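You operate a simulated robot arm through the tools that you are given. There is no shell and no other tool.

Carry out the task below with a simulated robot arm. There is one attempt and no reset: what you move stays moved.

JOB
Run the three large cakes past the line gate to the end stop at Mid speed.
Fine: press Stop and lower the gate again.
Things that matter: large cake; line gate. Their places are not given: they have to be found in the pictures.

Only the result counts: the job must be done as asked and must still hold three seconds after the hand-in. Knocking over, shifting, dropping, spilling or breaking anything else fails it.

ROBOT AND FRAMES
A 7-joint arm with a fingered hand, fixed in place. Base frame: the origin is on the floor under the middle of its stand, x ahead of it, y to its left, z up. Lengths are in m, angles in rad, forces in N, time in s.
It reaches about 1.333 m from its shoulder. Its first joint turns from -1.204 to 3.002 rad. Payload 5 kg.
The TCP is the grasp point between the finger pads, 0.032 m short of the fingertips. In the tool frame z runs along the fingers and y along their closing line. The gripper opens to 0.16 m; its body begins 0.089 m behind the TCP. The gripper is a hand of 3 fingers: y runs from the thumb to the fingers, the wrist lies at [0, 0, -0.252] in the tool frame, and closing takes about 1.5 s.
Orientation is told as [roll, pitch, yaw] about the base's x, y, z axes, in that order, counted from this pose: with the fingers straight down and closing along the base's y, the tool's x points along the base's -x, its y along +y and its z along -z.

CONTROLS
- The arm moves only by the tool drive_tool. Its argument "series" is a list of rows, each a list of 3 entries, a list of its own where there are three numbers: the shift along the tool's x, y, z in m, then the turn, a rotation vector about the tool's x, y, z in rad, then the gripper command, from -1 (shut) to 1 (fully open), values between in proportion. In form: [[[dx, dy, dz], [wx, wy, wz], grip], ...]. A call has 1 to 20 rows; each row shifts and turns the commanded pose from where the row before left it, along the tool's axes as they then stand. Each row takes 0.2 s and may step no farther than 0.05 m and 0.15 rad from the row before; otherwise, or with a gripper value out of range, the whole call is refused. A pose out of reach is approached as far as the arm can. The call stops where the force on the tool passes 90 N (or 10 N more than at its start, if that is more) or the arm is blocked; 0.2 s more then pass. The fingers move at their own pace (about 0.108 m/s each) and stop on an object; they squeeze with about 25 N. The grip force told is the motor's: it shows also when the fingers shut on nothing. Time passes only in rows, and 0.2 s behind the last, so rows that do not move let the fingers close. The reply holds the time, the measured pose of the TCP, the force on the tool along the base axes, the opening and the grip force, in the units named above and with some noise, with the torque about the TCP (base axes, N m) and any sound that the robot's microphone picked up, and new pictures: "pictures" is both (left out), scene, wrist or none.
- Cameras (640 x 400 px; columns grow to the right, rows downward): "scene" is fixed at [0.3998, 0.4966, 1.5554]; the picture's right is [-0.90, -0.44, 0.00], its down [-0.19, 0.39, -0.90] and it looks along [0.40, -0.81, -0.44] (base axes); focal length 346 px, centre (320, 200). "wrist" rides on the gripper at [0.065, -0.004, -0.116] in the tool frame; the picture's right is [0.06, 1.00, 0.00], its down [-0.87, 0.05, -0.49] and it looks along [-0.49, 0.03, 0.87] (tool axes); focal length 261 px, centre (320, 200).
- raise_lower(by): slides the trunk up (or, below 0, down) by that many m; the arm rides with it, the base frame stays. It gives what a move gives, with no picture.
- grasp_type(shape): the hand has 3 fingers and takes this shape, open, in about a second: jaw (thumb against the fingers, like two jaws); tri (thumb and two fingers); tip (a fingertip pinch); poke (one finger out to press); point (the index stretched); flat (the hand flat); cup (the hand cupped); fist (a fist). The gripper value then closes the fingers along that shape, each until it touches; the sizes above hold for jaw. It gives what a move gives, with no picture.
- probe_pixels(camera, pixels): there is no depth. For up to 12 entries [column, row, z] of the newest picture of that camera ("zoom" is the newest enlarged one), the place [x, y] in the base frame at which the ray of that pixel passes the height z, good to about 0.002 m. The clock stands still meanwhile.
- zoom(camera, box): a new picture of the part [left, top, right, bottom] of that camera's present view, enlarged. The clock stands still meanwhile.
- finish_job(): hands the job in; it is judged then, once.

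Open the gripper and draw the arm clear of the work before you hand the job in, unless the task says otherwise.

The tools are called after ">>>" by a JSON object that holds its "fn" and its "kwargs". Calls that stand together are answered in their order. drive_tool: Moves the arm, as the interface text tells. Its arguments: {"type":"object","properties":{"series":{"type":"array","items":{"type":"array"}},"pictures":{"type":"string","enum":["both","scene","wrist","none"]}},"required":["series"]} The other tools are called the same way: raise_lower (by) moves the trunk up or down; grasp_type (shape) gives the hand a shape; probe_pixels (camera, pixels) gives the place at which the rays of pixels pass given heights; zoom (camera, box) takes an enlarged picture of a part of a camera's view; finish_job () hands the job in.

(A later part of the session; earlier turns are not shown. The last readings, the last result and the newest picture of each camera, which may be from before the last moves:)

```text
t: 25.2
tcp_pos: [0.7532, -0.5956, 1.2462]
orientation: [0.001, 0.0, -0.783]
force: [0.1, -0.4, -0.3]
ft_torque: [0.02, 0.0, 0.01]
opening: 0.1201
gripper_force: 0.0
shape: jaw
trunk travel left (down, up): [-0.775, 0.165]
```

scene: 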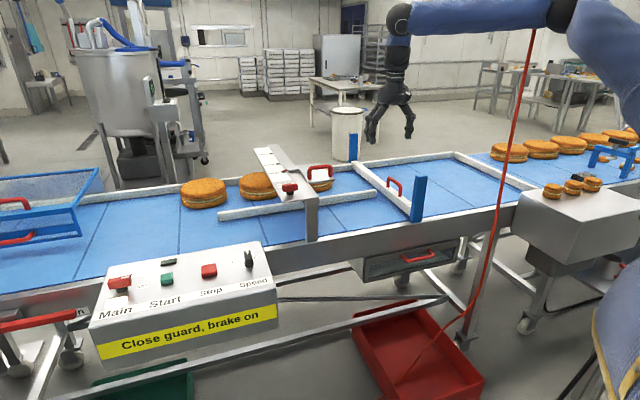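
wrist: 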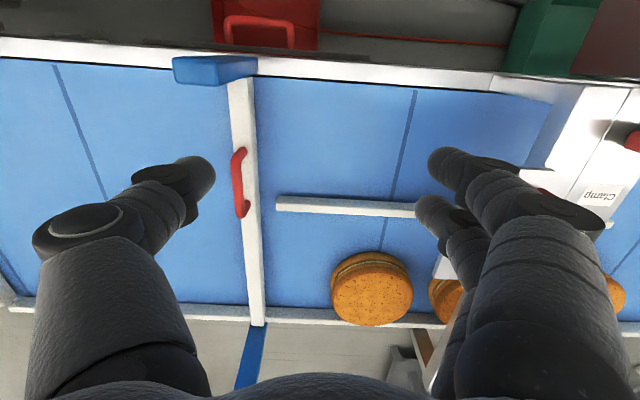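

The commanded pose follows the reached one. I tilt the hand so the wrist stays upstream of the handle, and move toward a point above it.

>>> {"fn": "drive_tool", "kwargs": {"series": [[[0, 0, 0], [0.125, 0, 0], 0.2], [[0, 0, 0], [0.125, 0, 0], 0.2], [[0, 0, 0], [0.125, 0, 0], 0.2], [[0, 0, 0], [0.125, 0, 0], 0.2], [[-0.0196, -0.0183, 0.0339], [0, 0, 0], 0.2], [[-0.0196, -0.0183, 0.0339], [0, 0, 0], 0.2], [[-0.0196, -0.0183, 0.0339], [0, 0, 0], 0.2], [[-0.0196, -0.0183, 0.0339], [0, 0, 0], 0.2], [[0, 0, 0], [0, 0, 0], 0.2]]}}

```text
t: 27.2
tcp_pos: [0.7496, -0.7059, 1.0985]
orientation: [-0.282, -0.021, -0.777]
force: [-0.5, 0.4, -0.1]
ft_torque: [-0.01, -0.02, 0.0]
opening: 0.0962
gripper_force: 0.0
shape: jaw
out of reach, approached as far as the arm can: row 2, 3, 4
trunk travel left (down, up): [-0.775, 0.165]
```

scene: 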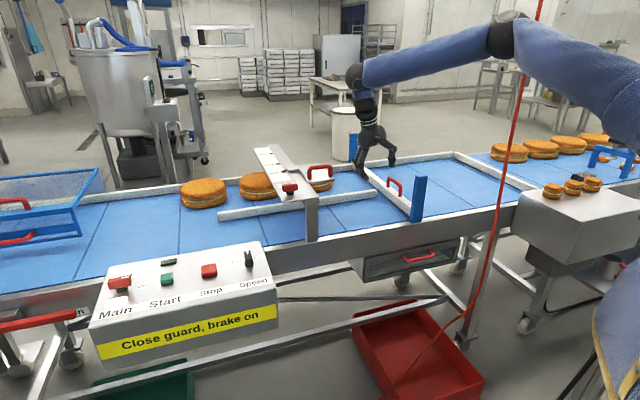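
wrist: 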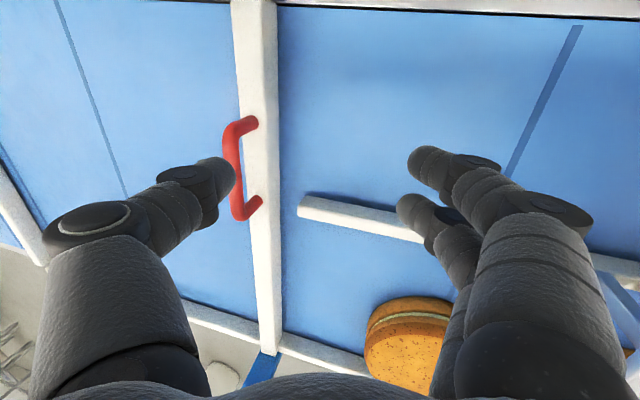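

The tilt stopped at 0.28 rad but the translation worked. I continue toward the handle, keeping above it at ~1.09.

>>> {"fn": "drive_tool", "kwargs": {"series": [[[-0.014, -0.0357, 0.0137], [0, 0, 0], 0.2], [[-0.014, -0.0357, 0.0137], [0, 0, 0], 0.2], [[-0.014, -0.0357, 0.0137], [0, 0, 0], 0.2], [[0, 0, 0], [0, 0, 0], 0.2]]}}

```text
t: 28.2
tcp_pos: [0.7001, -0.8172, 1.0898]
orientation: [-0.281, -0.021, -0.775]
force: [0.9, 0.3, -0.2]
ft_torque: [-0.06, 0.05, 0.01]
opening: 0.0962
gripper_force: 0.1
shape: jaw
trunk travel left (down, up): [-0.775, 0.165]
```

scene: 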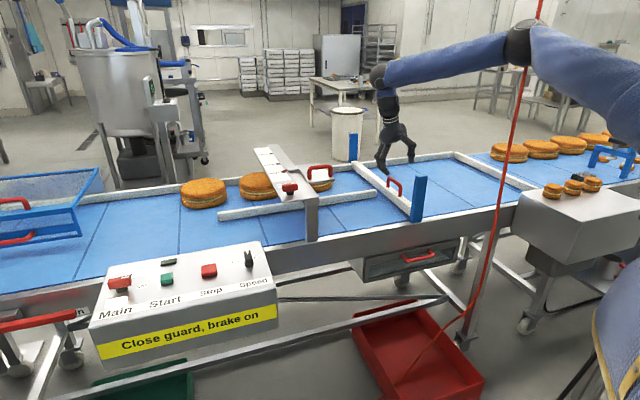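
wrist: 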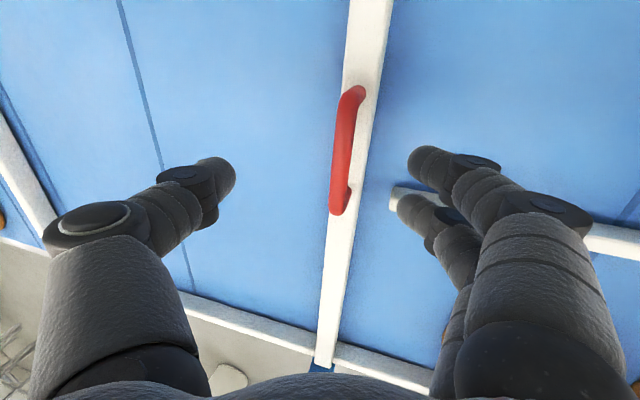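

The handle (345,150) is just under the hand, about 2 cm toward the fingers' side. I probe it to refine.

>>> {"fn": "probe_pixels", "kwargs": {"camera": "wrist", "pixels": [[345, 150, 1.0], [353, 98, 1.0], [338, 205, 1.0], [345, 150, 0.98], [345, 150, 1.02], [362, 93, 0.92], [347, 208, 0.92]]}}

>>> {"fn": "zoom", "kwargs": {"camera": "wrist", "box": [290, 60, 410, 240]}}

```text
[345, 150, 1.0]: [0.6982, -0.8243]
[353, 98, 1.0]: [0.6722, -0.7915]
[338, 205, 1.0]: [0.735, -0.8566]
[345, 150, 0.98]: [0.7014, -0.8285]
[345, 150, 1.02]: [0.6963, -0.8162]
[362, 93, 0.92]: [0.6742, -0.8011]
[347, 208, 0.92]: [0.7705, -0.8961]
```

```text
2.22 times, centred on (350, 150) of wrist
```

zoom: 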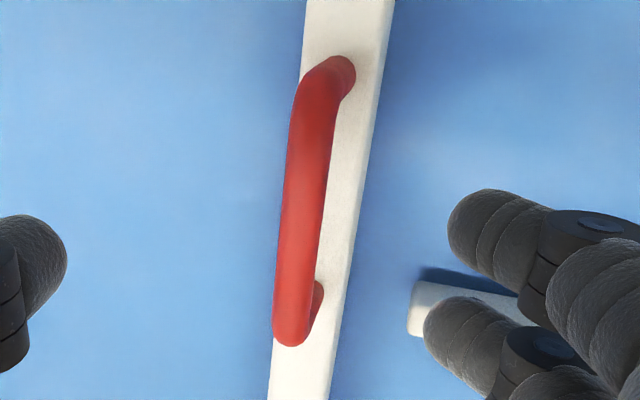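

Handle tube centre is about (0.698,-0.821,1.003). I shift and lower so the tube lies between thumb and fingers.

>>> {"fn": "drive_tool", "kwargs": {"series": [[[-0.001, 0.02, 0.01], [0, 0, 0], 0.2], [[0, 0, 0.03], [0, 0, 0], 0.2], [[0, 0, 0.03], [0, 0, 0], 0.2], [[0, 0, 0.02], [0, 0, 0], 0.2], [[0, 0, 0], [0, 0, 0], 0.2]]}}

```text
t: 29.4
tcp_pos: [0.6949, -0.8246, 0.9971]
orientation: [-0.281, -0.02, -0.78]
force: [-0.1, -0.3, -0.5]
ft_torque: [-0.01, 0.0, 0.01]
opening: 0.0963
gripper_force: 0.1
shape: jaw
trunk travel left (down, up): [-0.775, 0.165]
```

scene: 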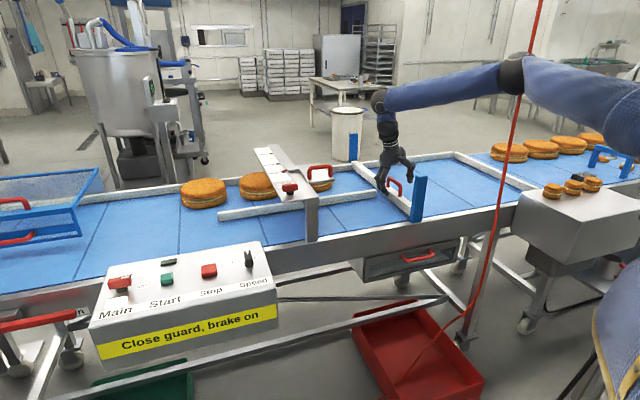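
wrist: 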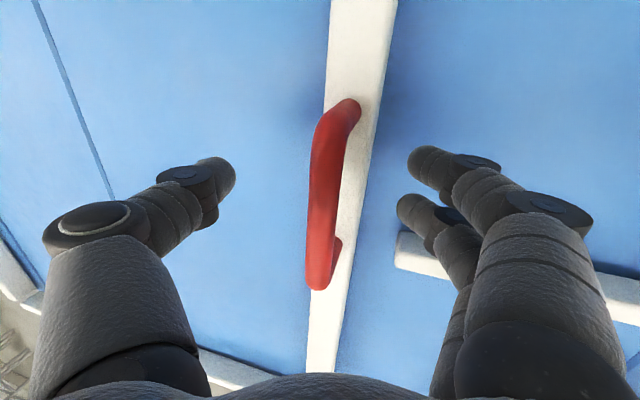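

The red handle (325,195) is between thumb and fingers. I close on it.

>>> {"fn": "drive_tool", "kwargs": {"series": [[[0, 0, 0], [0, 0, 0], -0.3], [[0, 0, 0], [0, 0, 0], -0.8], [[0, 0, 0], [0, 0, 0], -1], [[0, 0, 0], [0, 0, 0], -1], [[0, 0, 0], [0, 0, 0], -1], [[0, 0, 0], [0, 0, 0], -1]]}}

```text
t: 30.8
tcp_pos: [0.6958, -0.8249, 0.9966]
orientation: [-0.279, -0.017, -0.778]
force: [-4.0, 0.1, -7.6]
ft_torque: [0.02, 0.02, 0.04]
opening: 0.0001
gripper_force: 25.1
shape: jaw
trunk travel left (down, up): [-0.775, 0.165]
```

scene: 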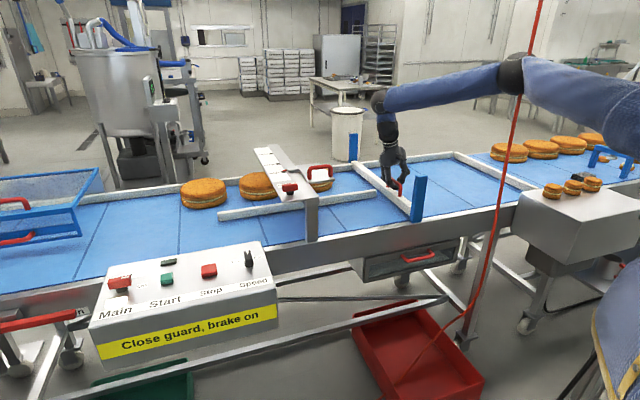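
wrist: 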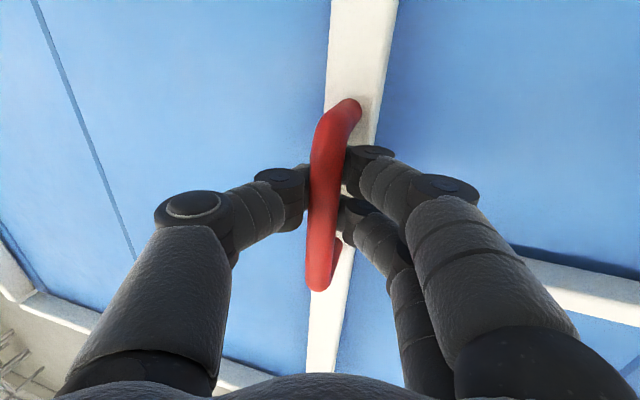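

The fingers have hooked around the handle. I lift straight up in small steps, watching the force.

>>> {"fn": "drive_tool", "kwargs": {"series": [[[0, -0.0028, -0.0096], [0, 0, 0], -1], [[0, -0.0028, -0.0096], [0, 0, 0], -1], [[0, -0.0028, -0.0096], [0, 0, 0], -1], [[0, -0.0028, -0.0096], [0, 0, 0], -1], [[0, 0, 0], [0, 0, 0], -1]]}}

```text
t: 32.0
tcp_pos: [0.696, -0.8234, 1.0354]
orientation: [-0.28, -0.019, -0.778]
force: [-7.4, -6.3, -2.4]
ft_torque: [-0.06, 0.04, 0.01]
opening: 0.0
gripper_force: 25.0
shape: jaw
trunk travel left (down, up): [-0.775, 0.165]
```

scene: 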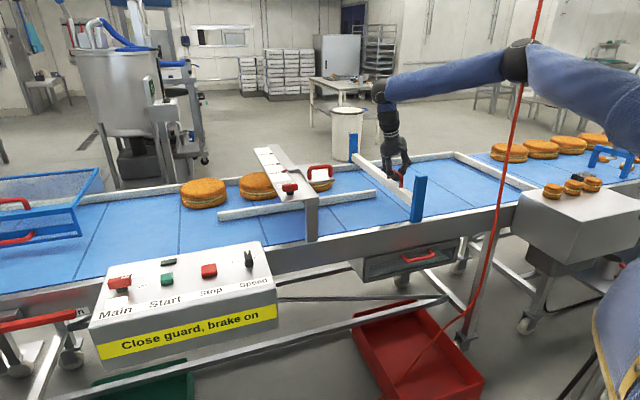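
wrist: 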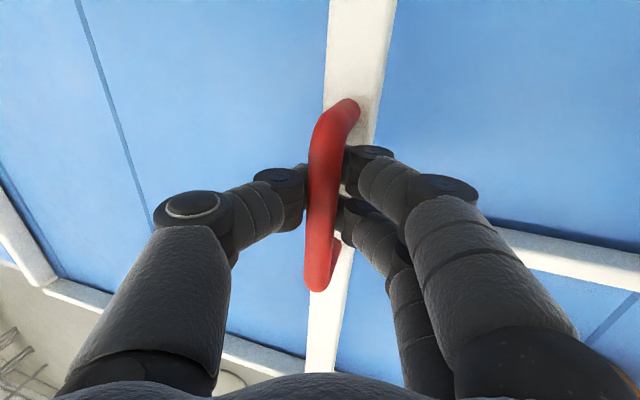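

The gate slides up freely with the hand. I lift further, stepwise.

>>> {"fn": "drive_tool", "kwargs": {"series": [[[0, -0.0028, -0.0096], [0, 0, 0], -1], [[0, -0.0028, -0.0096], [0, 0, 0], -1], [[0, -0.0028, -0.0096], [0, 0, 0], -1], [[0, -0.0028, -0.0096], [0, 0, 0], -1], [[0, -0.0028, -0.0096], [0, 0, 0], -1], [[0, 0, 0], [0, 0, 0], -1]]}}

```text
t: 33.4
tcp_pos: [0.6961, -0.8236, 1.0871]
orientation: [-0.279, -0.019, -0.778]
force: [-7.5, -9.0, -5.0]
ft_torque: [-0.06, 0.07, 0.02]
opening: 0.0002
gripper_force: 25.3
shape: jaw
trunk travel left (down, up): [-0.775, 0.165]
```

scene: 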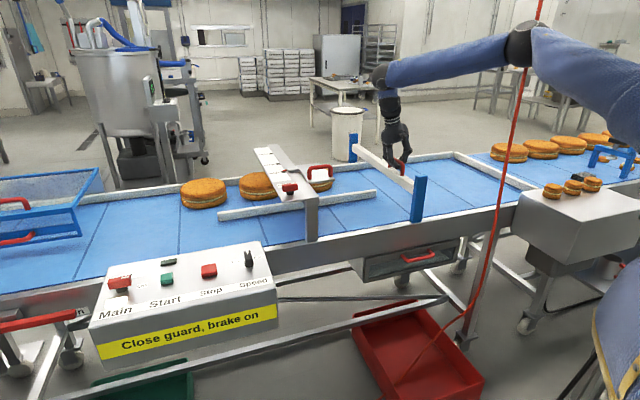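
wrist: 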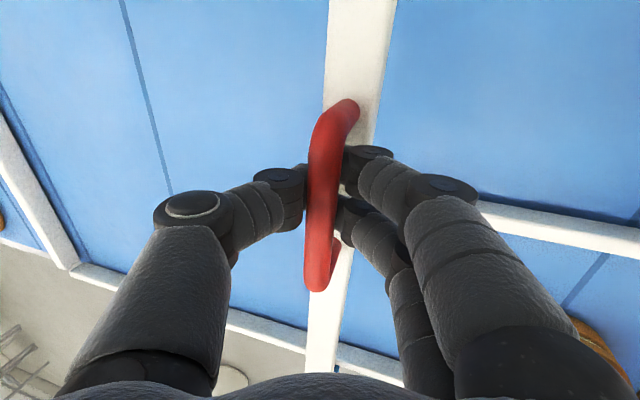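

About 9 cm raised. I continue lifting carefully to find its upper limit.

>>> {"fn": "drive_tool", "kwargs": {"series": [[[0, -0.0028, -0.0096], [0, 0, 0], -1], [[0, -0.0028, -0.0096], [0, 0, 0], -1], [[0, -0.0028, -0.0096], [0, 0, 0], -1], [[0, 0, 0], [0, 0, 0], -1]]}}

```text
t: 34.4
tcp_pos: [0.697, -0.8238, 1.1111]
orientation: [-0.278, -0.02, -0.778]
force: [-19.2, -6.7, -9.3]
ft_torque: [0.01, 0.18, 0.02]
opening: 0.0001
gripper_force: 24.9
shape: jaw
out of reach, approached as far as the arm can: row 3
trunk travel left (down, up): [-0.775, 0.165]
```

scene: 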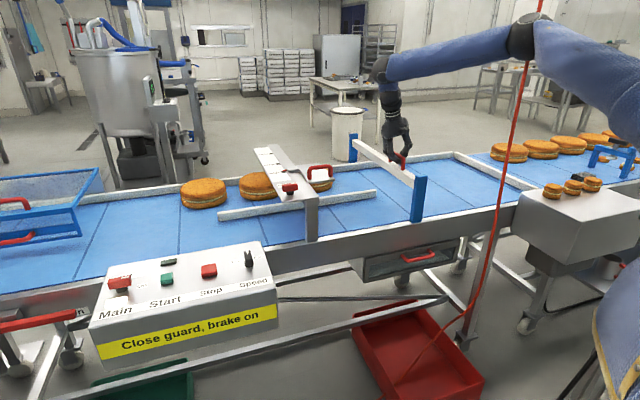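
wrist: 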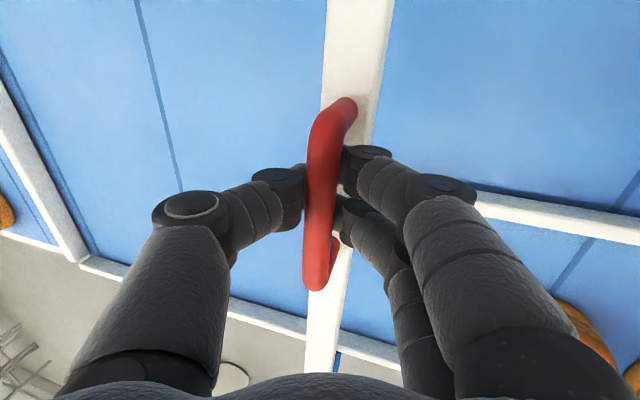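

The arm reached its limit at z=1.111 with the gate 11.5 cm up. I zoom to judge clearance under the bar.

>>> {"fn": "zoom", "kwargs": {"camera": "scene", "box": [330, 120, 450, 230]}}

>>> {"fn": "zoom", "kwargs": {"camera": "scene", "box": [170, 150, 350, 250]}}

```text
3.64 times, centred on (390, 175) of scene
```

zoom: 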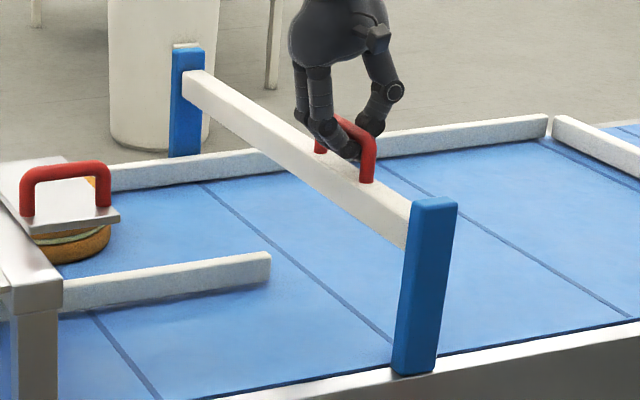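

```text
3.56 times, centred on (260, 200) of scene
```

zoom: 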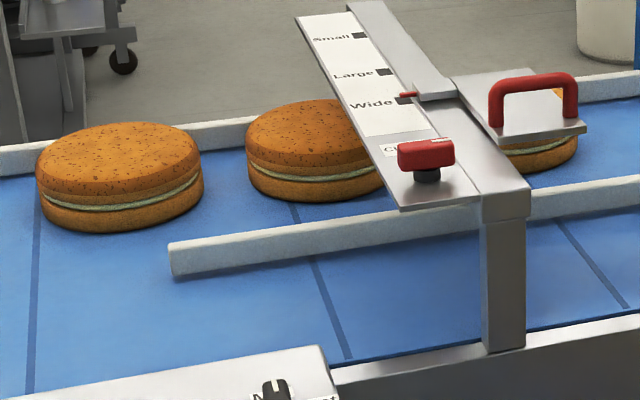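

The bar is near the top of its posts, well above cake height. I ease the grip slightly with the fingers still under the handle, to see whether the gate stays up by itself.

>>> {"fn": "drive_tool", "kwargs": {"series": [[[0, 0.0014, 0.0048], [0, 0, 0], -1], [[0, 0, 0], [0, 0, 0], -0.9], [[0, 0, 0], [0, 0, 0], -0.8], [[0, 0, 0], [0, 0, 0], -0.7], [[0, 0, 0], [0, 0, 0], -0.7], [[0, 0, 0], [0, 0, 0], -0.7]]}}

>>> {"fn": "zoom", "kwargs": {"camera": "scene", "box": [330, 120, 450, 230]}}

```text
t: 35.8
tcp_pos: [0.6998, -0.8226, 1.1067]
orientation: [-0.279, -0.019, -0.775]
force: [0.3, -0.2, -0.5]
ft_torque: [0.03, -0.03, -0.02]
opening: 0.0238
gripper_force: 0.0
shape: jaw
trunk travel left (down, up): [-0.775, 0.165]
```

scene: 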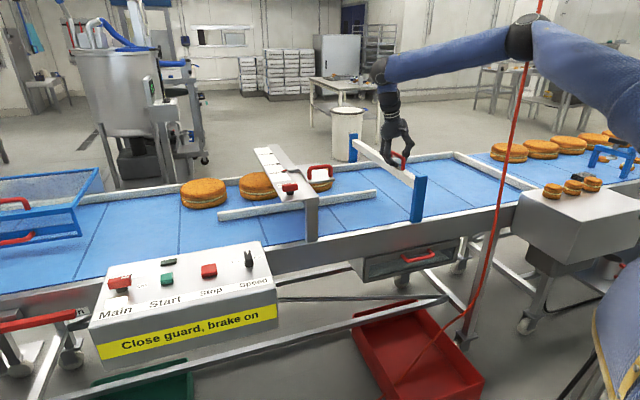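
wrist: 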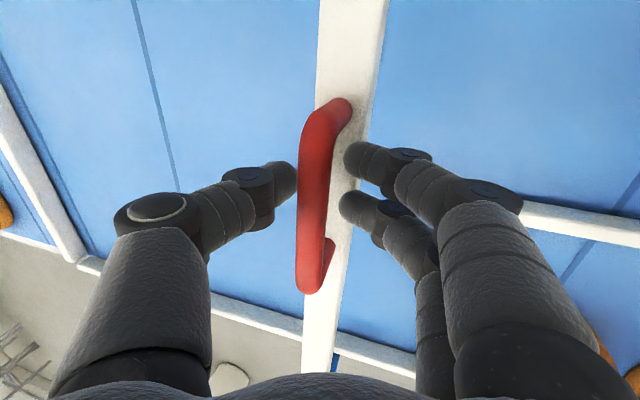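

```text
3.64 times, centred on (390, 175) of scene
```

zoom: 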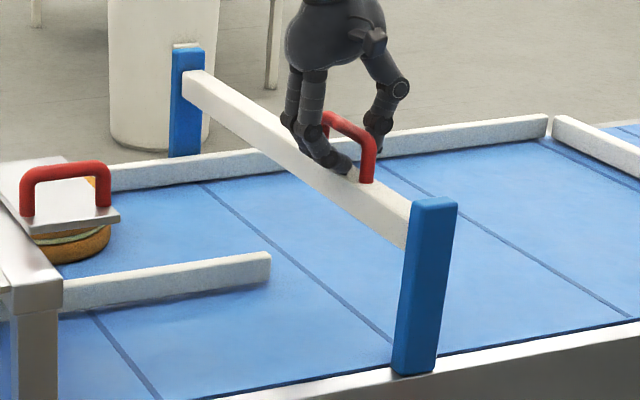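

The fingers are loose, force is ~0 and the gate hasn't moved: it holds by itself. I open wide and watch a moment.

>>> {"fn": "drive_tool", "kwargs": {"series": [[[0, 0, 0], [0, 0, 0], -0.2], [[0, 0, 0], [0, 0, 0], 0.2], [[0, 0, 0], [0, 0, 0], 0.4], [[0, 0, 0], [0, 0, 0], 0.4], [[0, 0, 0], [0, 0, 0], 0.4]]}}

>>> {"fn": "raise_lower", "kwargs": {"by": 0.09}}

```text
t: 37.0
tcp_pos: [0.6994, -0.8218, 1.1064]
orientation: [-0.278, -0.018, -0.777]
force: [-0.4, -0.4, 0.3]
ft_torque: [-0.03, 0.01, 0.0]
opening: 0.1116
gripper_force: 0.1
shape: jaw
trunk travel left (down, up): [-0.775, 0.165]
```

scene: 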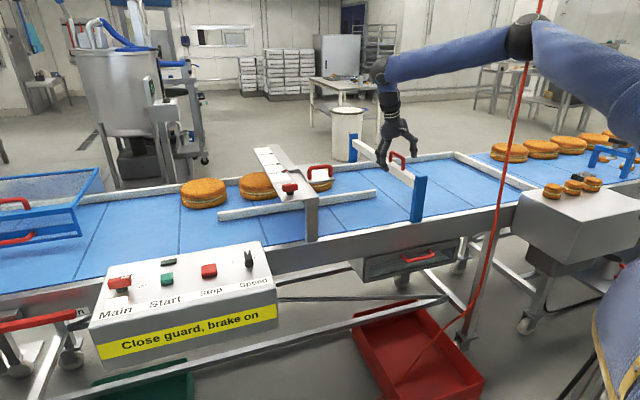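
wrist: 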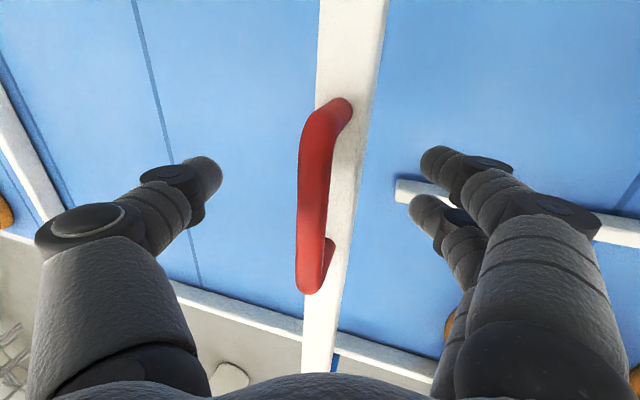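

```text
t: 38.2
tcp_pos: [0.6997, -0.8222, 1.1956]
orientation: [-0.279, -0.017, -0.778]
force: [0.2, 0.0, 0.1]
ft_torque: [-0.01, 0.01, -0.01]
opening: 0.1118
gripper_force: 0.0
shape: jaw
trunk travel left (down, up): [-0.865, 0.075]
```

The gate stays up and the hand is clear. I move back toward the panel at about z=1.256, untilting on the way.

>>> {"fn": "drive_tool", "kwargs": {"series": [[[0, 0.0325, -0.0302], [0, 0, 0], 0.4], [[0, 0.0325, -0.0302], [0, 0, 0], 0.4], [[0, 0.0325, -0.0302], [0, 0, 0], 0.4], [[0, 0, 0], [-0.14, 0, 0], 0.4], [[0, 0, 0], [-0.14, 0, 0], 0.4], [[0.0253, 0.0388, 0], [0, 0, 0], 0.4], [[0.0253, 0.0388, 0], [0, 0, 0], 0.4], [[0.0253, 0.0388, 0], [0, 0, 0], 0.4], [[0.0253, 0.0388, 0], [0, 0, 0], 0.4], [[0.0253, 0.0388, 0], [0, 0, 0], 0.4], [[0.0253, 0.0388, 0], [0, 0, 0], 0.4]], "pictures": "scene"}}

```text
t: 40.6
tcp_pos: [0.8386, -0.4629, 1.2464]
orientation: [-0.001, -0.018, -0.78]
force: [-0.6, -0.2, 0.4]
ft_torque: [0.0, 0.03, -0.01]
opening: 0.1117
gripper_force: 0.0
shape: jaw
out of reach, approached as far as the arm can: row 2, 3
trunk travel left (down, up): [-0.865, 0.075]
```

scene: 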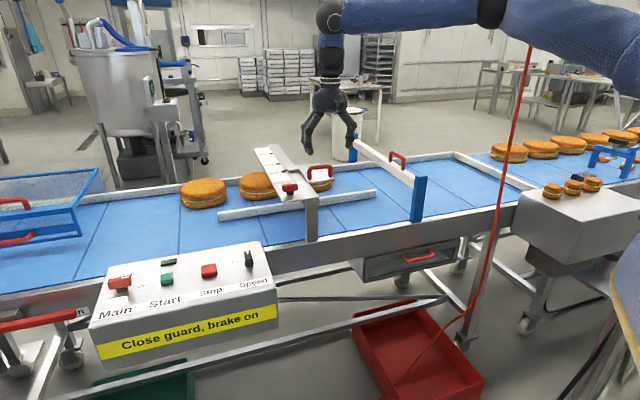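

The gate is still up at (395,160). I continue to above the panel.

>>> {"fn": "drive_tool", "kwargs": {"series": [[[0.0252, 0.0387, 0], [0, 0, 0], 0.4], [[0.0252, 0.0387, 0], [0, 0, 0], 0.4], [[0.0252, 0.0387, 0], [0, 0, 0], 0.4], [[0.0252, 0.0387, 0], [0, 0, 0], 0.4], [[0.0252, 0.0387, 0], [0, 0, 0], 0.4], [[0.0252, 0.0387, 0], [0, 0, 0], 0.4], [[0.0252, 0.0387, 0], [0, 0, 0], 0.4], [[0.0252, 0.0387, 0], [0, 0, 0], 0.4], [[0.0252, 0.0387, 0], [0, 0, 0], 0.4], [[0.0252, 0.0387, 0], [0, 0, 0], 0.4], [[0.0252, 0.0387, 0], [0, 0, 0], 0.4], [[0.0252, 0.0387, 0], [0, 0, 0], 0.4]]}}

>>> {"fn": "grasp_type", "kwargs": {"shape": "poke"}}

```text
t: 43.2
tcp_pos: [0.9491, 0.0855, 1.2414]
orientation: [-0.001, -0.021, -0.78]
force: [0.3, 0.8, 0.2]
ft_torque: [-0.03, -0.02, -0.03]
opening: 0.1118
gripper_force: 0.0
shape: jaw
trunk travel left (down, up): [-0.865, 0.075]
```

scene: 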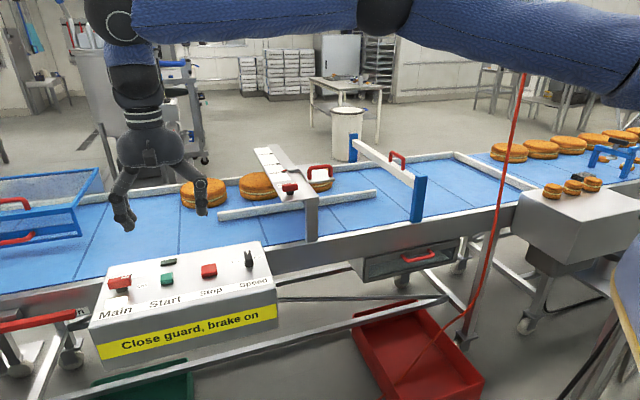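
wrist: 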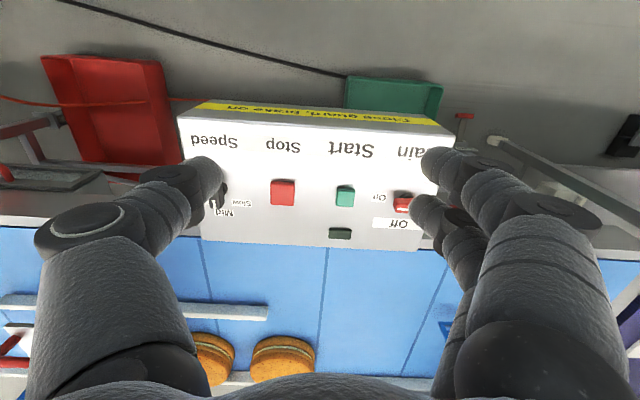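

```text
t: 44.1
tcp_pos: [0.9486, 0.0822, 1.2413]
orientation: [0.001, -0.02, -0.777]
force: [-0.3, 0.8, -0.4]
ft_torque: [-0.02, 0.02, 0.02]
opening: 0.0001
gripper_force: 0.0
shape: poke
trunk travel left (down, up): [-0.865, 0.075]
```

The hand is now in the poke shape; I take new pictures with a no-move row to see where the pressing finger is. I send the gripper value at -1 (shape as is).

>>> {"fn": "drive_tool", "kwargs": {"series": [[[0, 0, 0], [0, 0, 0], 1]]}}

>>> {"fn": "zoom", "kwargs": {"camera": "scene", "box": [90, 100, 230, 250]}}

```text
t: 44.5
tcp_pos: [0.9487, 0.083, 1.2424]
orientation: [0.0, -0.018, -0.777]
force: [0.0, 0.1, 0.4]
ft_torque: [0.02, 0.0, 0.0]
opening: 0.0002
gripper_force: 0.1
shape: poke
trunk travel left (down, up): [-0.865, 0.075]
```

scene: 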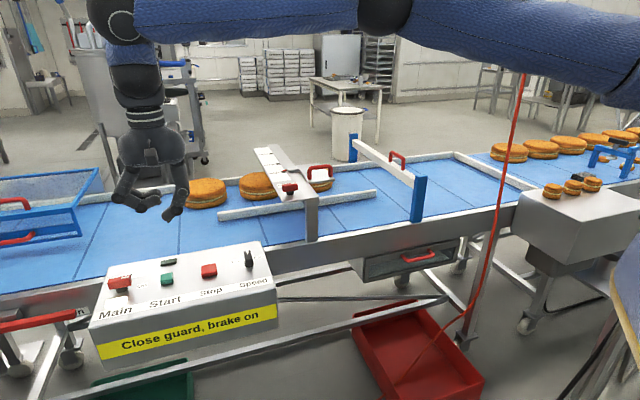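
wrist: 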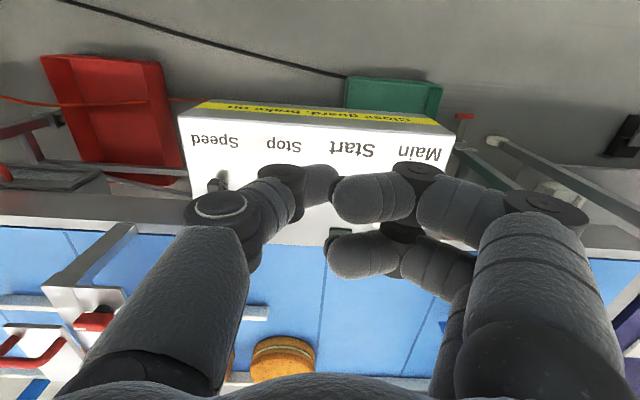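

```text
2.67 times, centred on (160, 175) of scene
```

zoom: 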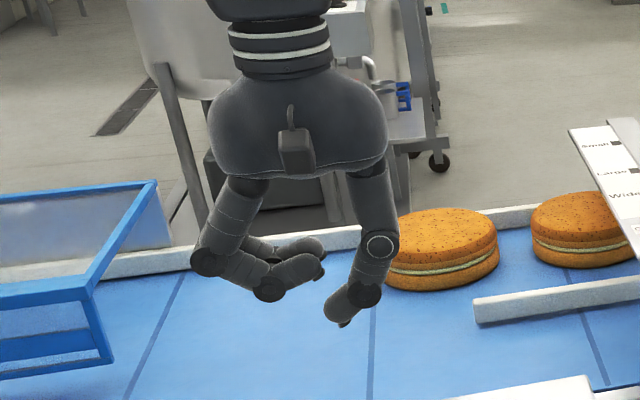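

In "poke" the thumb tip is the lowest point but the curled fingers are close. I compare with the "point" shape.

>>> {"fn": "grasp_type", "kwargs": {"shape": "point"}}

>>> {"fn": "drive_tool", "kwargs": {"series": [[[0, 0, 0], [0, 0, 0], 1], [[0, 0, 0], [0, 0, 0], 1]]}}

>>> {"fn": "zoom", "kwargs": {"camera": "scene", "box": [90, 100, 230, 250]}}

```text
t: 45.5
tcp_pos: [0.9487, 0.0833, 1.2417]
orientation: [-0.001, -0.019, -0.776]
force: [-0.2, -0.4, -0.3]
ft_torque: [-0.02, 0.03, -0.01]
opening: 0.0
gripper_force: 0.1
shape: point
trunk travel left (down, up): [-0.865, 0.075]
```

```text
t: 46.0
tcp_pos: [0.9487, 0.0825, 1.2417]
orientation: [0.0, -0.02, -0.777]
force: [0.6, 0.9, 0.1]
ft_torque: [0.02, 0.02, 0.01]
opening: 0.0
gripper_force: 0.2
shape: point
trunk travel left (down, up): [-0.865, 0.075]
```

scene: 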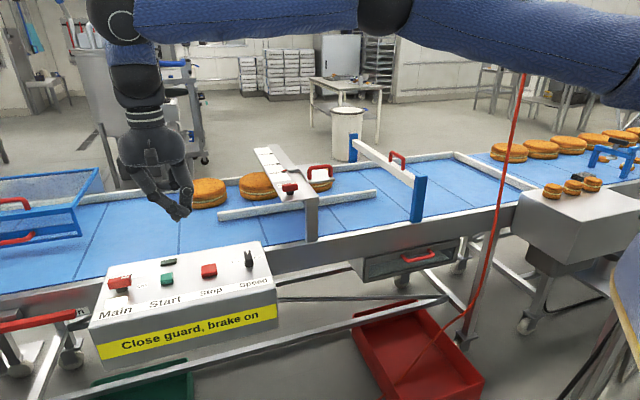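
wrist: 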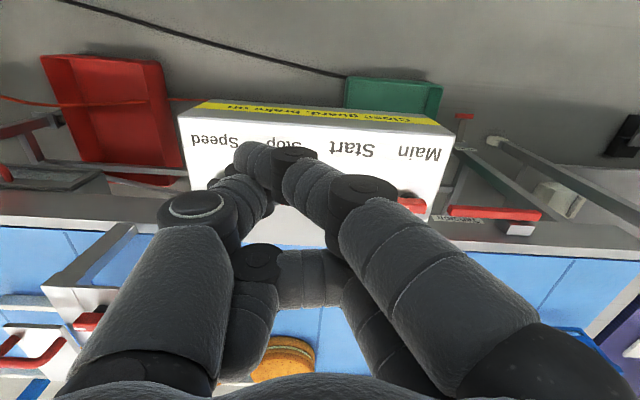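

```text
2.67 times, centred on (160, 175) of scene
```

zoom: 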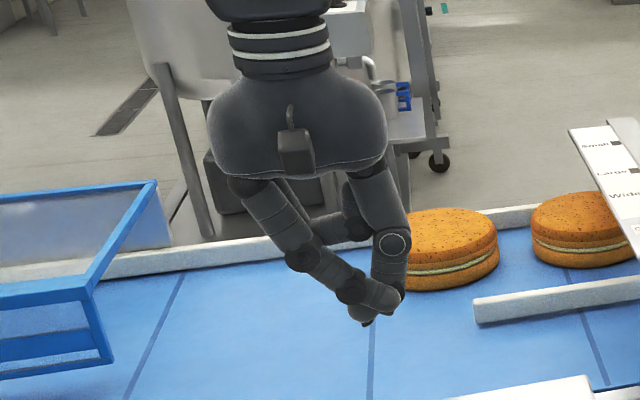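

Neither is obviously cleaner; "poke" keeps the pressing tip about 3 cm below the rest. I return to poke and measure its tip in both views.

>>> {"fn": "grasp_type", "kwargs": {"shape": "poke"}}

>>> {"fn": "drive_tool", "kwargs": {"series": [[[0, 0, 0], [0, 0, 0], -1], [[0, 0, 0], [0, 0, 0], -1], [[0, 0, 0], [0, 0, 0], -1], [[0, 0, 0], [0, 0, 0], -1], [[0, 0, 0], [0, 0, 0], -1]]}}

>>> {"fn": "zoom", "kwargs": {"camera": "scene", "box": [110, 120, 210, 240]}}

>>> {"fn": "zoom", "kwargs": {"camera": "wrist", "box": [180, 130, 460, 310]}}

```text
t: 47.0
tcp_pos: [0.949, 0.0817, 1.2411]
orientation: [-0.001, -0.017, -0.776]
force: [0.4, 0.2, 0.6]
ft_torque: [-0.02, -0.02, -0.01]
opening: 0.0001
gripper_force: 0.1
shape: poke
trunk travel left (down, up): [-0.865, 0.075]
```

```text
t: 48.1
tcp_pos: [0.9501, 0.0821, 1.2416]
orientation: [0.0, -0.019, -0.778]
force: [0.3, -0.2, 0.2]
ft_torque: [0.02, -0.01, 0.04]
opening: 0.0
gripper_force: 25.3
shape: jaw
trunk travel left (down, up): [-0.865, 0.075]
```

scene: 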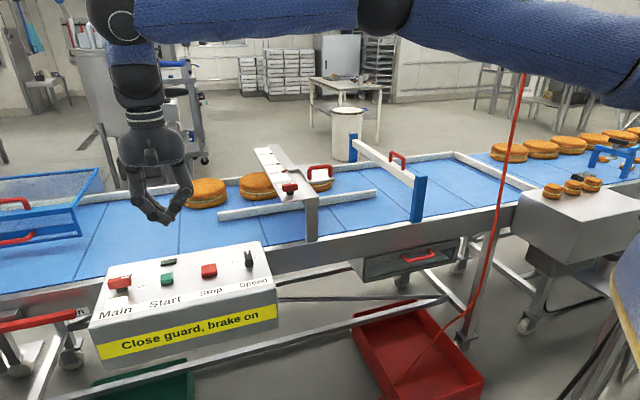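
wrist: 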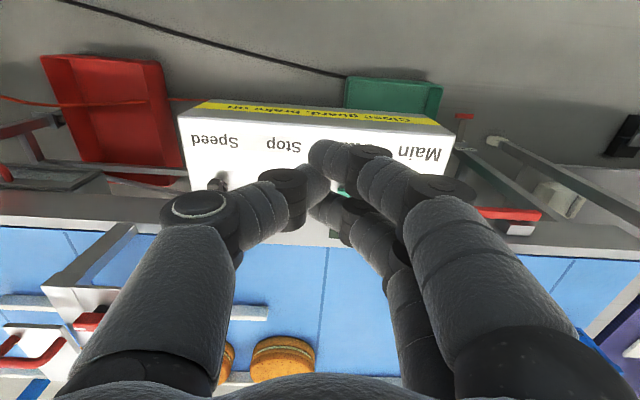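

```text
3.33 times, centred on (160, 180) of scene
```

zoom: 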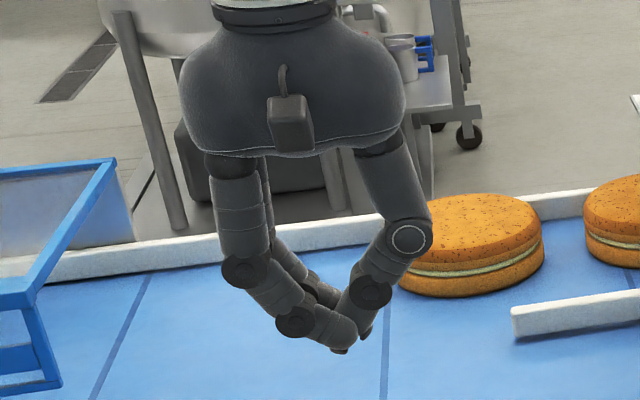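

```text
2.22 times, centred on (320, 220) of wrist
```

zoom: 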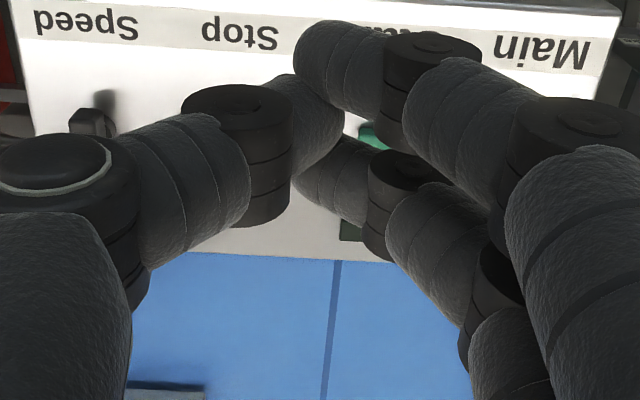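

Closing has put the fingertips together at the tool axis (tips 32 mm below the TCP), which is a usable pressing tip. I move above the Start button (~(1.094,0.012)) and descend to 3 cm above it.

>>> {"fn": "drive_tool", "kwargs": {"series": [[[-0.038, 0.0128, 0], [0, 0.019, 0], -1], [[-0.038, 0.0128, 0], [0, 0, 0], -1], [[-0.038, 0.0128, 0], [0, 0, 0], -1], [[-0.038, 0.0128, 0], [0, 0, 0], -1], [[0, 0, 0.0415], [0, 0, 0], -1], [[0, 0, 0.0415], [0, 0, 0], -1], [[0, 0, 0.0415], [0, 0, 0], -1], [[0, 0, 0.0415], [0, 0, 0], -1], [[0, 0, 0.03], [0, 0, 0], -1], [[0, 0, 0], [0, 0, 0], -1]]}}

>>> {"fn": "zoom", "kwargs": {"camera": "scene", "box": [120, 220, 220, 300]}}

>>> {"fn": "zoom", "kwargs": {"camera": "wrist", "box": [230, 100, 410, 260]}}

```text
t: 50.4
tcp_pos: [1.041, 0.0298, 1.0425]
orientation: [0.0, 0.0, -0.779]
force: [1.3, 0.6, 0.6]
ft_torque: [-0.02, -0.04, -0.01]
opening: 0.0001
gripper_force: 25.1
shape: jaw
out of reach, approached as far as the arm can: row 3, 4
trunk travel left (down, up): [-0.865, 0.075]
```

scene: 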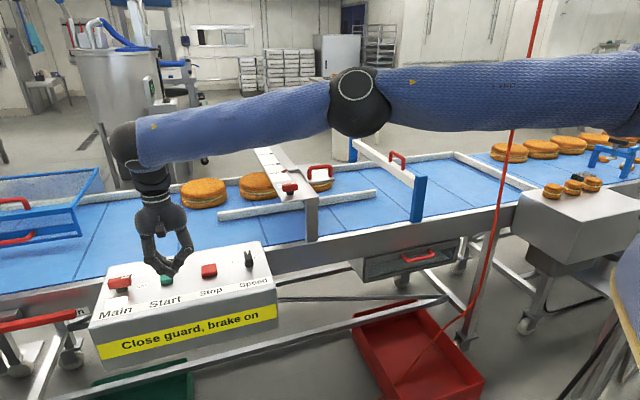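
wrist: 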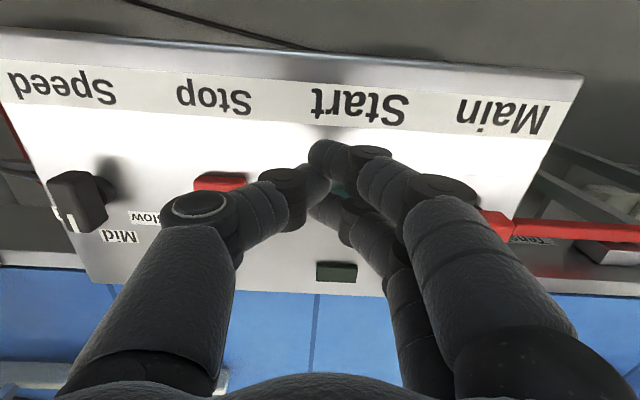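

```text
5.00 times, centred on (170, 260) of scene
```

zoom: 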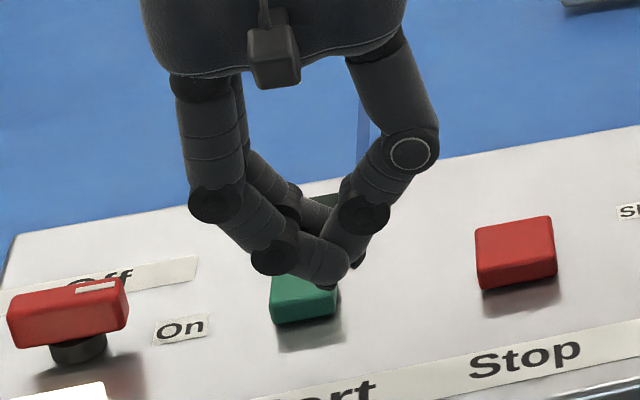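

```text
2.50 times, centred on (320, 180) of wrist
```

zoom: 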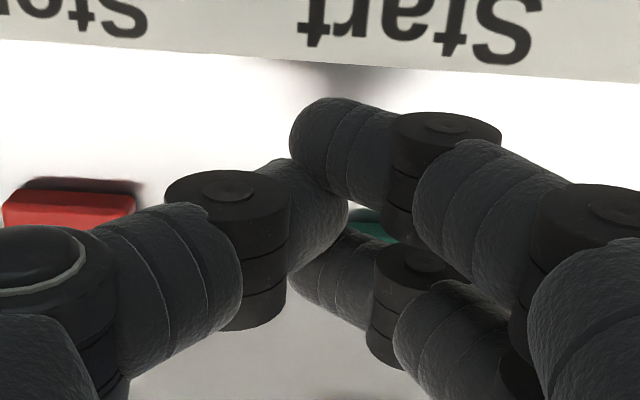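

The limit was from reaching high; lower down it should reach further. I move sideways at this height (tips ~1.01) onto the Start button axis.

>>> {"fn": "drive_tool", "kwargs": {"series": [[[-0.025, 0.0122, 0], [0, 0, 0], -1], [[-0.025, 0.0122, 0], [0, 0, 0], -1], [[0, 0, 0], [0, 0, 0], -1]]}}

>>> {"fn": "zoom", "kwargs": {"camera": "scene", "box": [120, 220, 220, 300]}}

>>> {"fn": "zoom", "kwargs": {"camera": "wrist", "box": [230, 100, 410, 260]}}

```text
t: 51.1
tcp_pos: [1.0524, 0.0249, 1.0497]
orientation: [0.001, 0.001, -0.777]
force: [-0.2, 0.5, 1.1]
ft_torque: [-0.03, 0.02, 0.03]
opening: 0.0
gripper_force: 25.3
shape: jaw
out of reach, approached as far as the arm can: row 1, 2
trunk travel left (down, up): [-0.865, 0.075]
```

scene: 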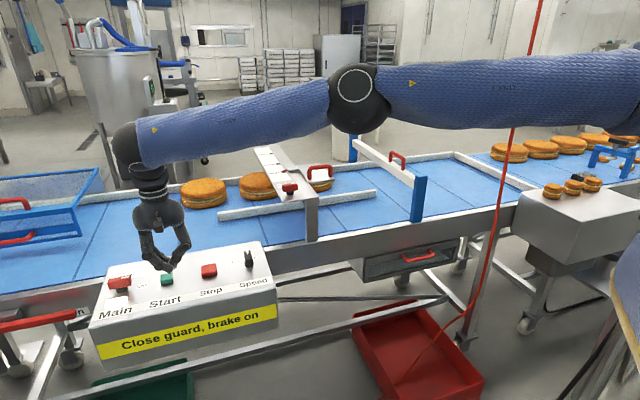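
wrist: 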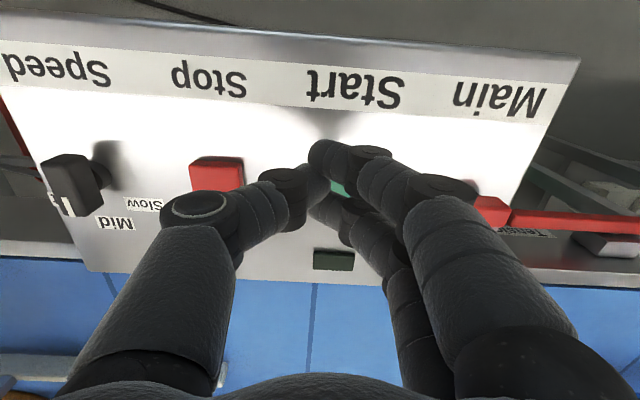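

```text
5.00 times, centred on (170, 260) of scene
```

zoom: 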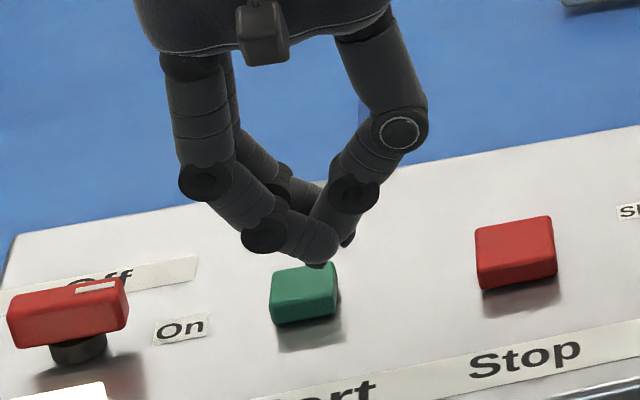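

```text
2.50 times, centred on (320, 180) of wrist
```

zoom: 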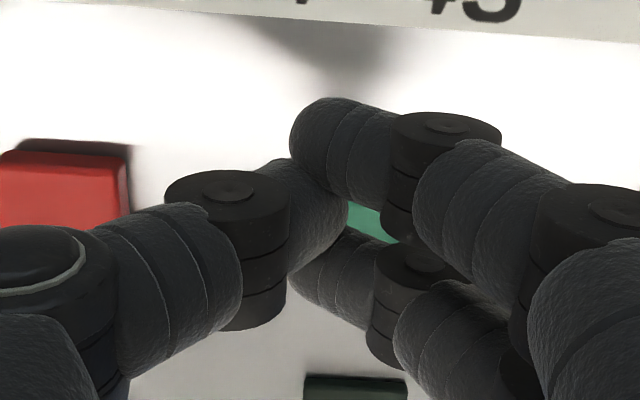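

The scene picture shows the arm almost stretched; the shoulder is too high now. I back off and up, then lower the trunk by 0.19 so the shoulder suits this height.

>>> {"fn": "drive_tool", "kwargs": {"series": [[[0.02, 0, -0.04], [0, 0, 0], -1], [[0.02, 0, -0.04], [0, 0, 0], -1], [[0.02, 0, -0.04], [0, 0, 0], -1], [[0.02, 0, -0.04], [0, 0, 0], -1], [[0.02, 0, -0.04], [0, 0, 0], -1], [[0, 0, 0], [0, 0, 0], -1]], "pictures": "none"}}

```text
t: 52.5
tcp_pos: [0.9831, 0.0921, 1.2461]
orientation: [0.0, 0.002, -0.776]
force: [-0.7, 0.3, -0.9]
ft_torque: [0.0, 0.07, 0.04]
opening: 0.0
gripper_force: 25.4
shape: jaw
trunk travel left (down, up): [-0.865, 0.075]
```

The hand is back at z=1.246, clear above the panel. I lower the trunk by 0.18.

>>> {"fn": "raise_lower", "kwargs": {"by": -0.18}}

```text
t: 54.5
tcp_pos: [0.9832, 0.0934, 1.0664]
orientation: [0.001, 0.0, -0.777]
force: [0.7, 0.3, -0.4]
ft_torque: [0.02, 0.01, -0.01]
opening: 0.0
gripper_force: 25.1
shape: jaw
trunk travel left (down, up): [-0.685, 0.255]
```

Trunk lowered. I tilt the fingers slightly outward (0.2 rad) and move to about 3 cm above Start.

>>> {"fn": "drive_tool", "kwargs": {"series": [[[0, 0, 0], [0, -0.1, 0], -1], [[0, 0, 0], [0, -0.1, 0], -1], [[-0.03, 0.0049, 0.015], [0, 0, 0], -1], [[-0.03, 0.0049, 0.015], [0, 0, 0], -1], [[-0.03, 0.0049, 0.015], [0, 0, 0], -1], [[-0.03, 0.0049, 0.015], [0, 0, 0], -1], [[0, 0, 0], [0, 0, 0], -1]]}}

>>> {"fn": "zoom", "kwargs": {"camera": "scene", "box": [120, 220, 220, 300]}}

>>> {"fn": "zoom", "kwargs": {"camera": "wrist", "box": [230, 100, 410, 260]}}

```text
t: 56.1
tcp_pos: [1.0795, 0.0187, 1.0253]
orientation: [0.0, -0.201, -0.776]
force: [0.5, 1.5, -0.3]
ft_torque: [-0.07, 0.02, 0.0]
opening: 0.0
gripper_force: 24.8
shape: jaw
out of reach, approached as far as the arm can: row 6
trunk travel left (down, up): [-0.685, 0.255]
```

scene: 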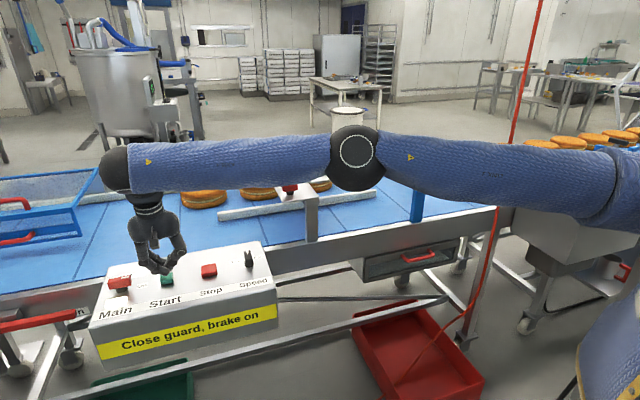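
wrist: 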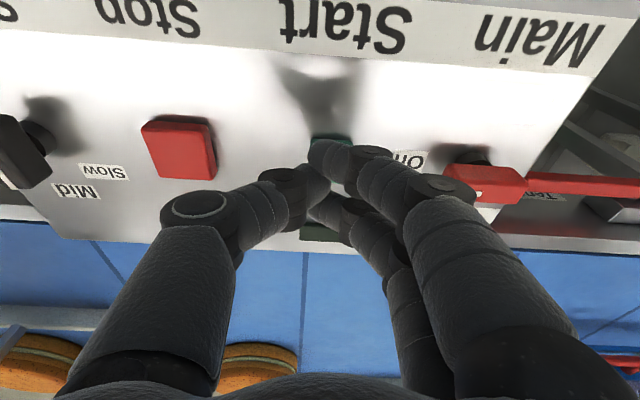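

```text
5.00 times, centred on (170, 260) of scene
```

zoom: 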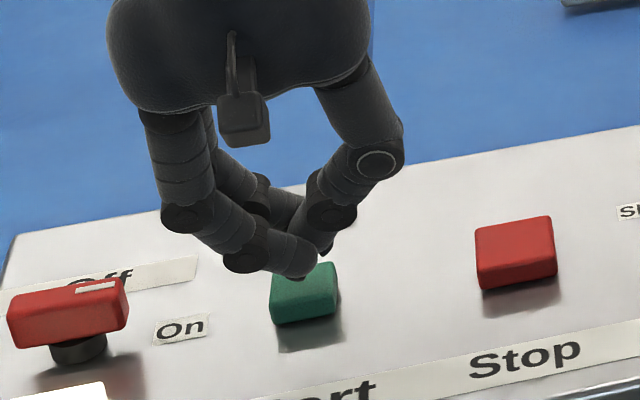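

```text
2.50 times, centred on (320, 180) of wrist
```

zoom: 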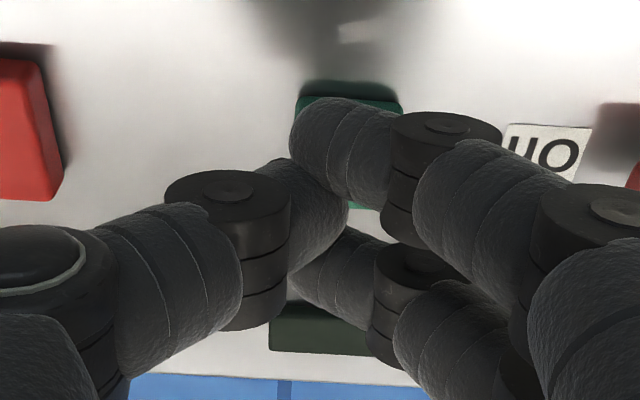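

The near finger is right above the green button (raw ~(331,160)); I probe that location.

>>> {"fn": "probe_pixels", "kwargs": {"camera": "wrist", "pixels": [[331, 160, 0.972], [331, 141, 0.972], [311, 142, 0.972], [352, 143, 0.972], [331, 182, 0.972], [183, 150, 0.972], [318, 178, 0.994]]}}

>>> {"fn": "probe_pixels", "kwargs": {"camera": "zoom", "pixels": [[348, 98, 0.972], [348, 205, 0.972], [325, 350, 0.955]]}}

```text
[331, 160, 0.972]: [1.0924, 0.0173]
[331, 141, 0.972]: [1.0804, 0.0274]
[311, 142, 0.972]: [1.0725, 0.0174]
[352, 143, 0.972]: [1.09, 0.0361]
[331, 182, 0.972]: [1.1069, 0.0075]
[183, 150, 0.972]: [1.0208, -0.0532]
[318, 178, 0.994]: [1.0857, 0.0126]
```

```text
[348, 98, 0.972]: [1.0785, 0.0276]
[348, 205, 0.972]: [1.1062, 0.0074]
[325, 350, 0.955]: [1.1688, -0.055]
```

I add a small roll to gain reach, align the tip with the button centre (~(1.093,0.016)) and come down to near contact.

>>> {"fn": "drive_tool", "kwargs": {"series": [[[0, 0, 0], [-0.15, 0, 0], -1], [[-0.0052, 0.0026, 0.0014], [0, 0, 0], -1], [[0.002, -0.0015, 0.0097], [0, 0, 0], -1], [[0.0006, -0.0004, 0.0029], [0, 0, 0], -1], [[0.0006, -0.0004, 0.0029], [0, 0, 0], -1], [[0, 0, 0], [0, 0, 0], -1]]}}

>>> {"fn": "zoom", "kwargs": {"camera": "scene", "box": [120, 220, 220, 300]}}

>>> {"fn": "zoom", "kwargs": {"camera": "wrist", "box": [230, 100, 410, 260]}}

```text
t: 57.5
tcp_pos: [1.0851, 0.0164, 1.0128]
orientation: [0.151, -0.199, -0.777]
force: [-0.3, 0.9, -0.3]
ft_torque: [0.0, -0.01, 0.01]
opening: 0.0
gripper_force: 25.3
shape: jaw
trunk travel left (down, up): [-0.685, 0.255]
```

scene: 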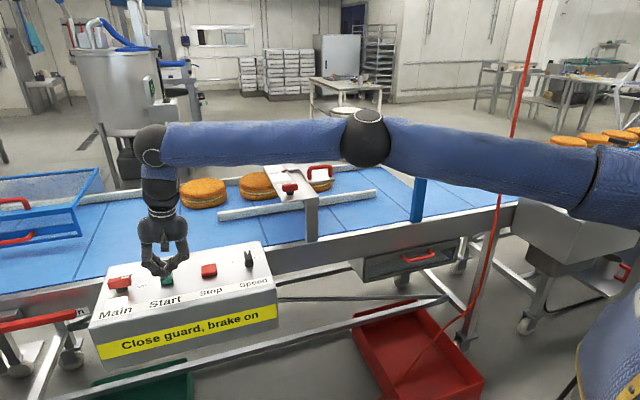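
wrist: 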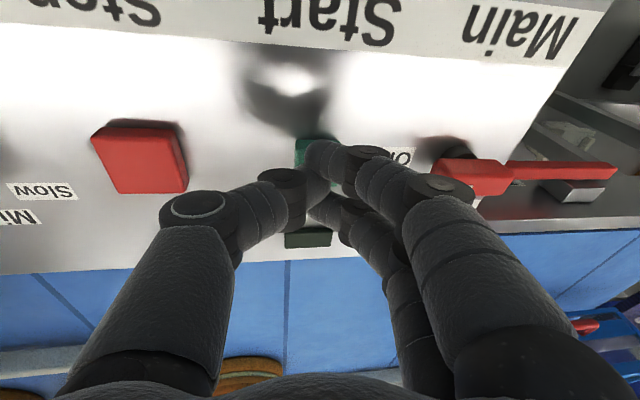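

```text
5.00 times, centred on (170, 260) of scene
```

zoom: 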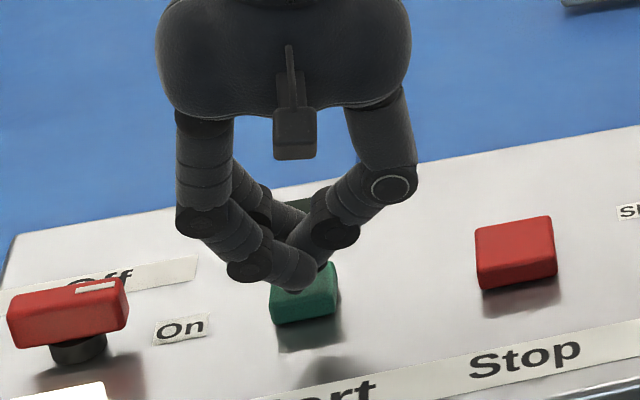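

```text
2.50 times, centred on (320, 180) of wrist
```

zoom: 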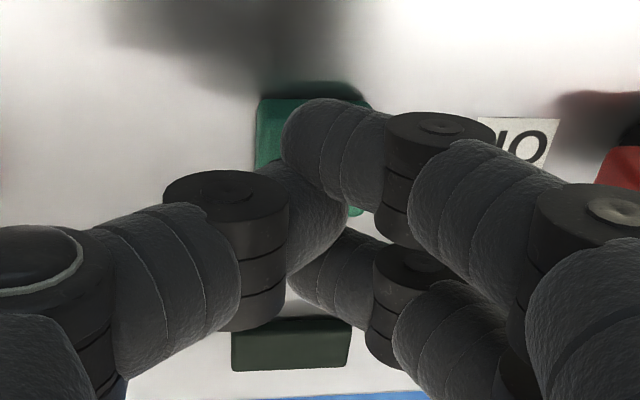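

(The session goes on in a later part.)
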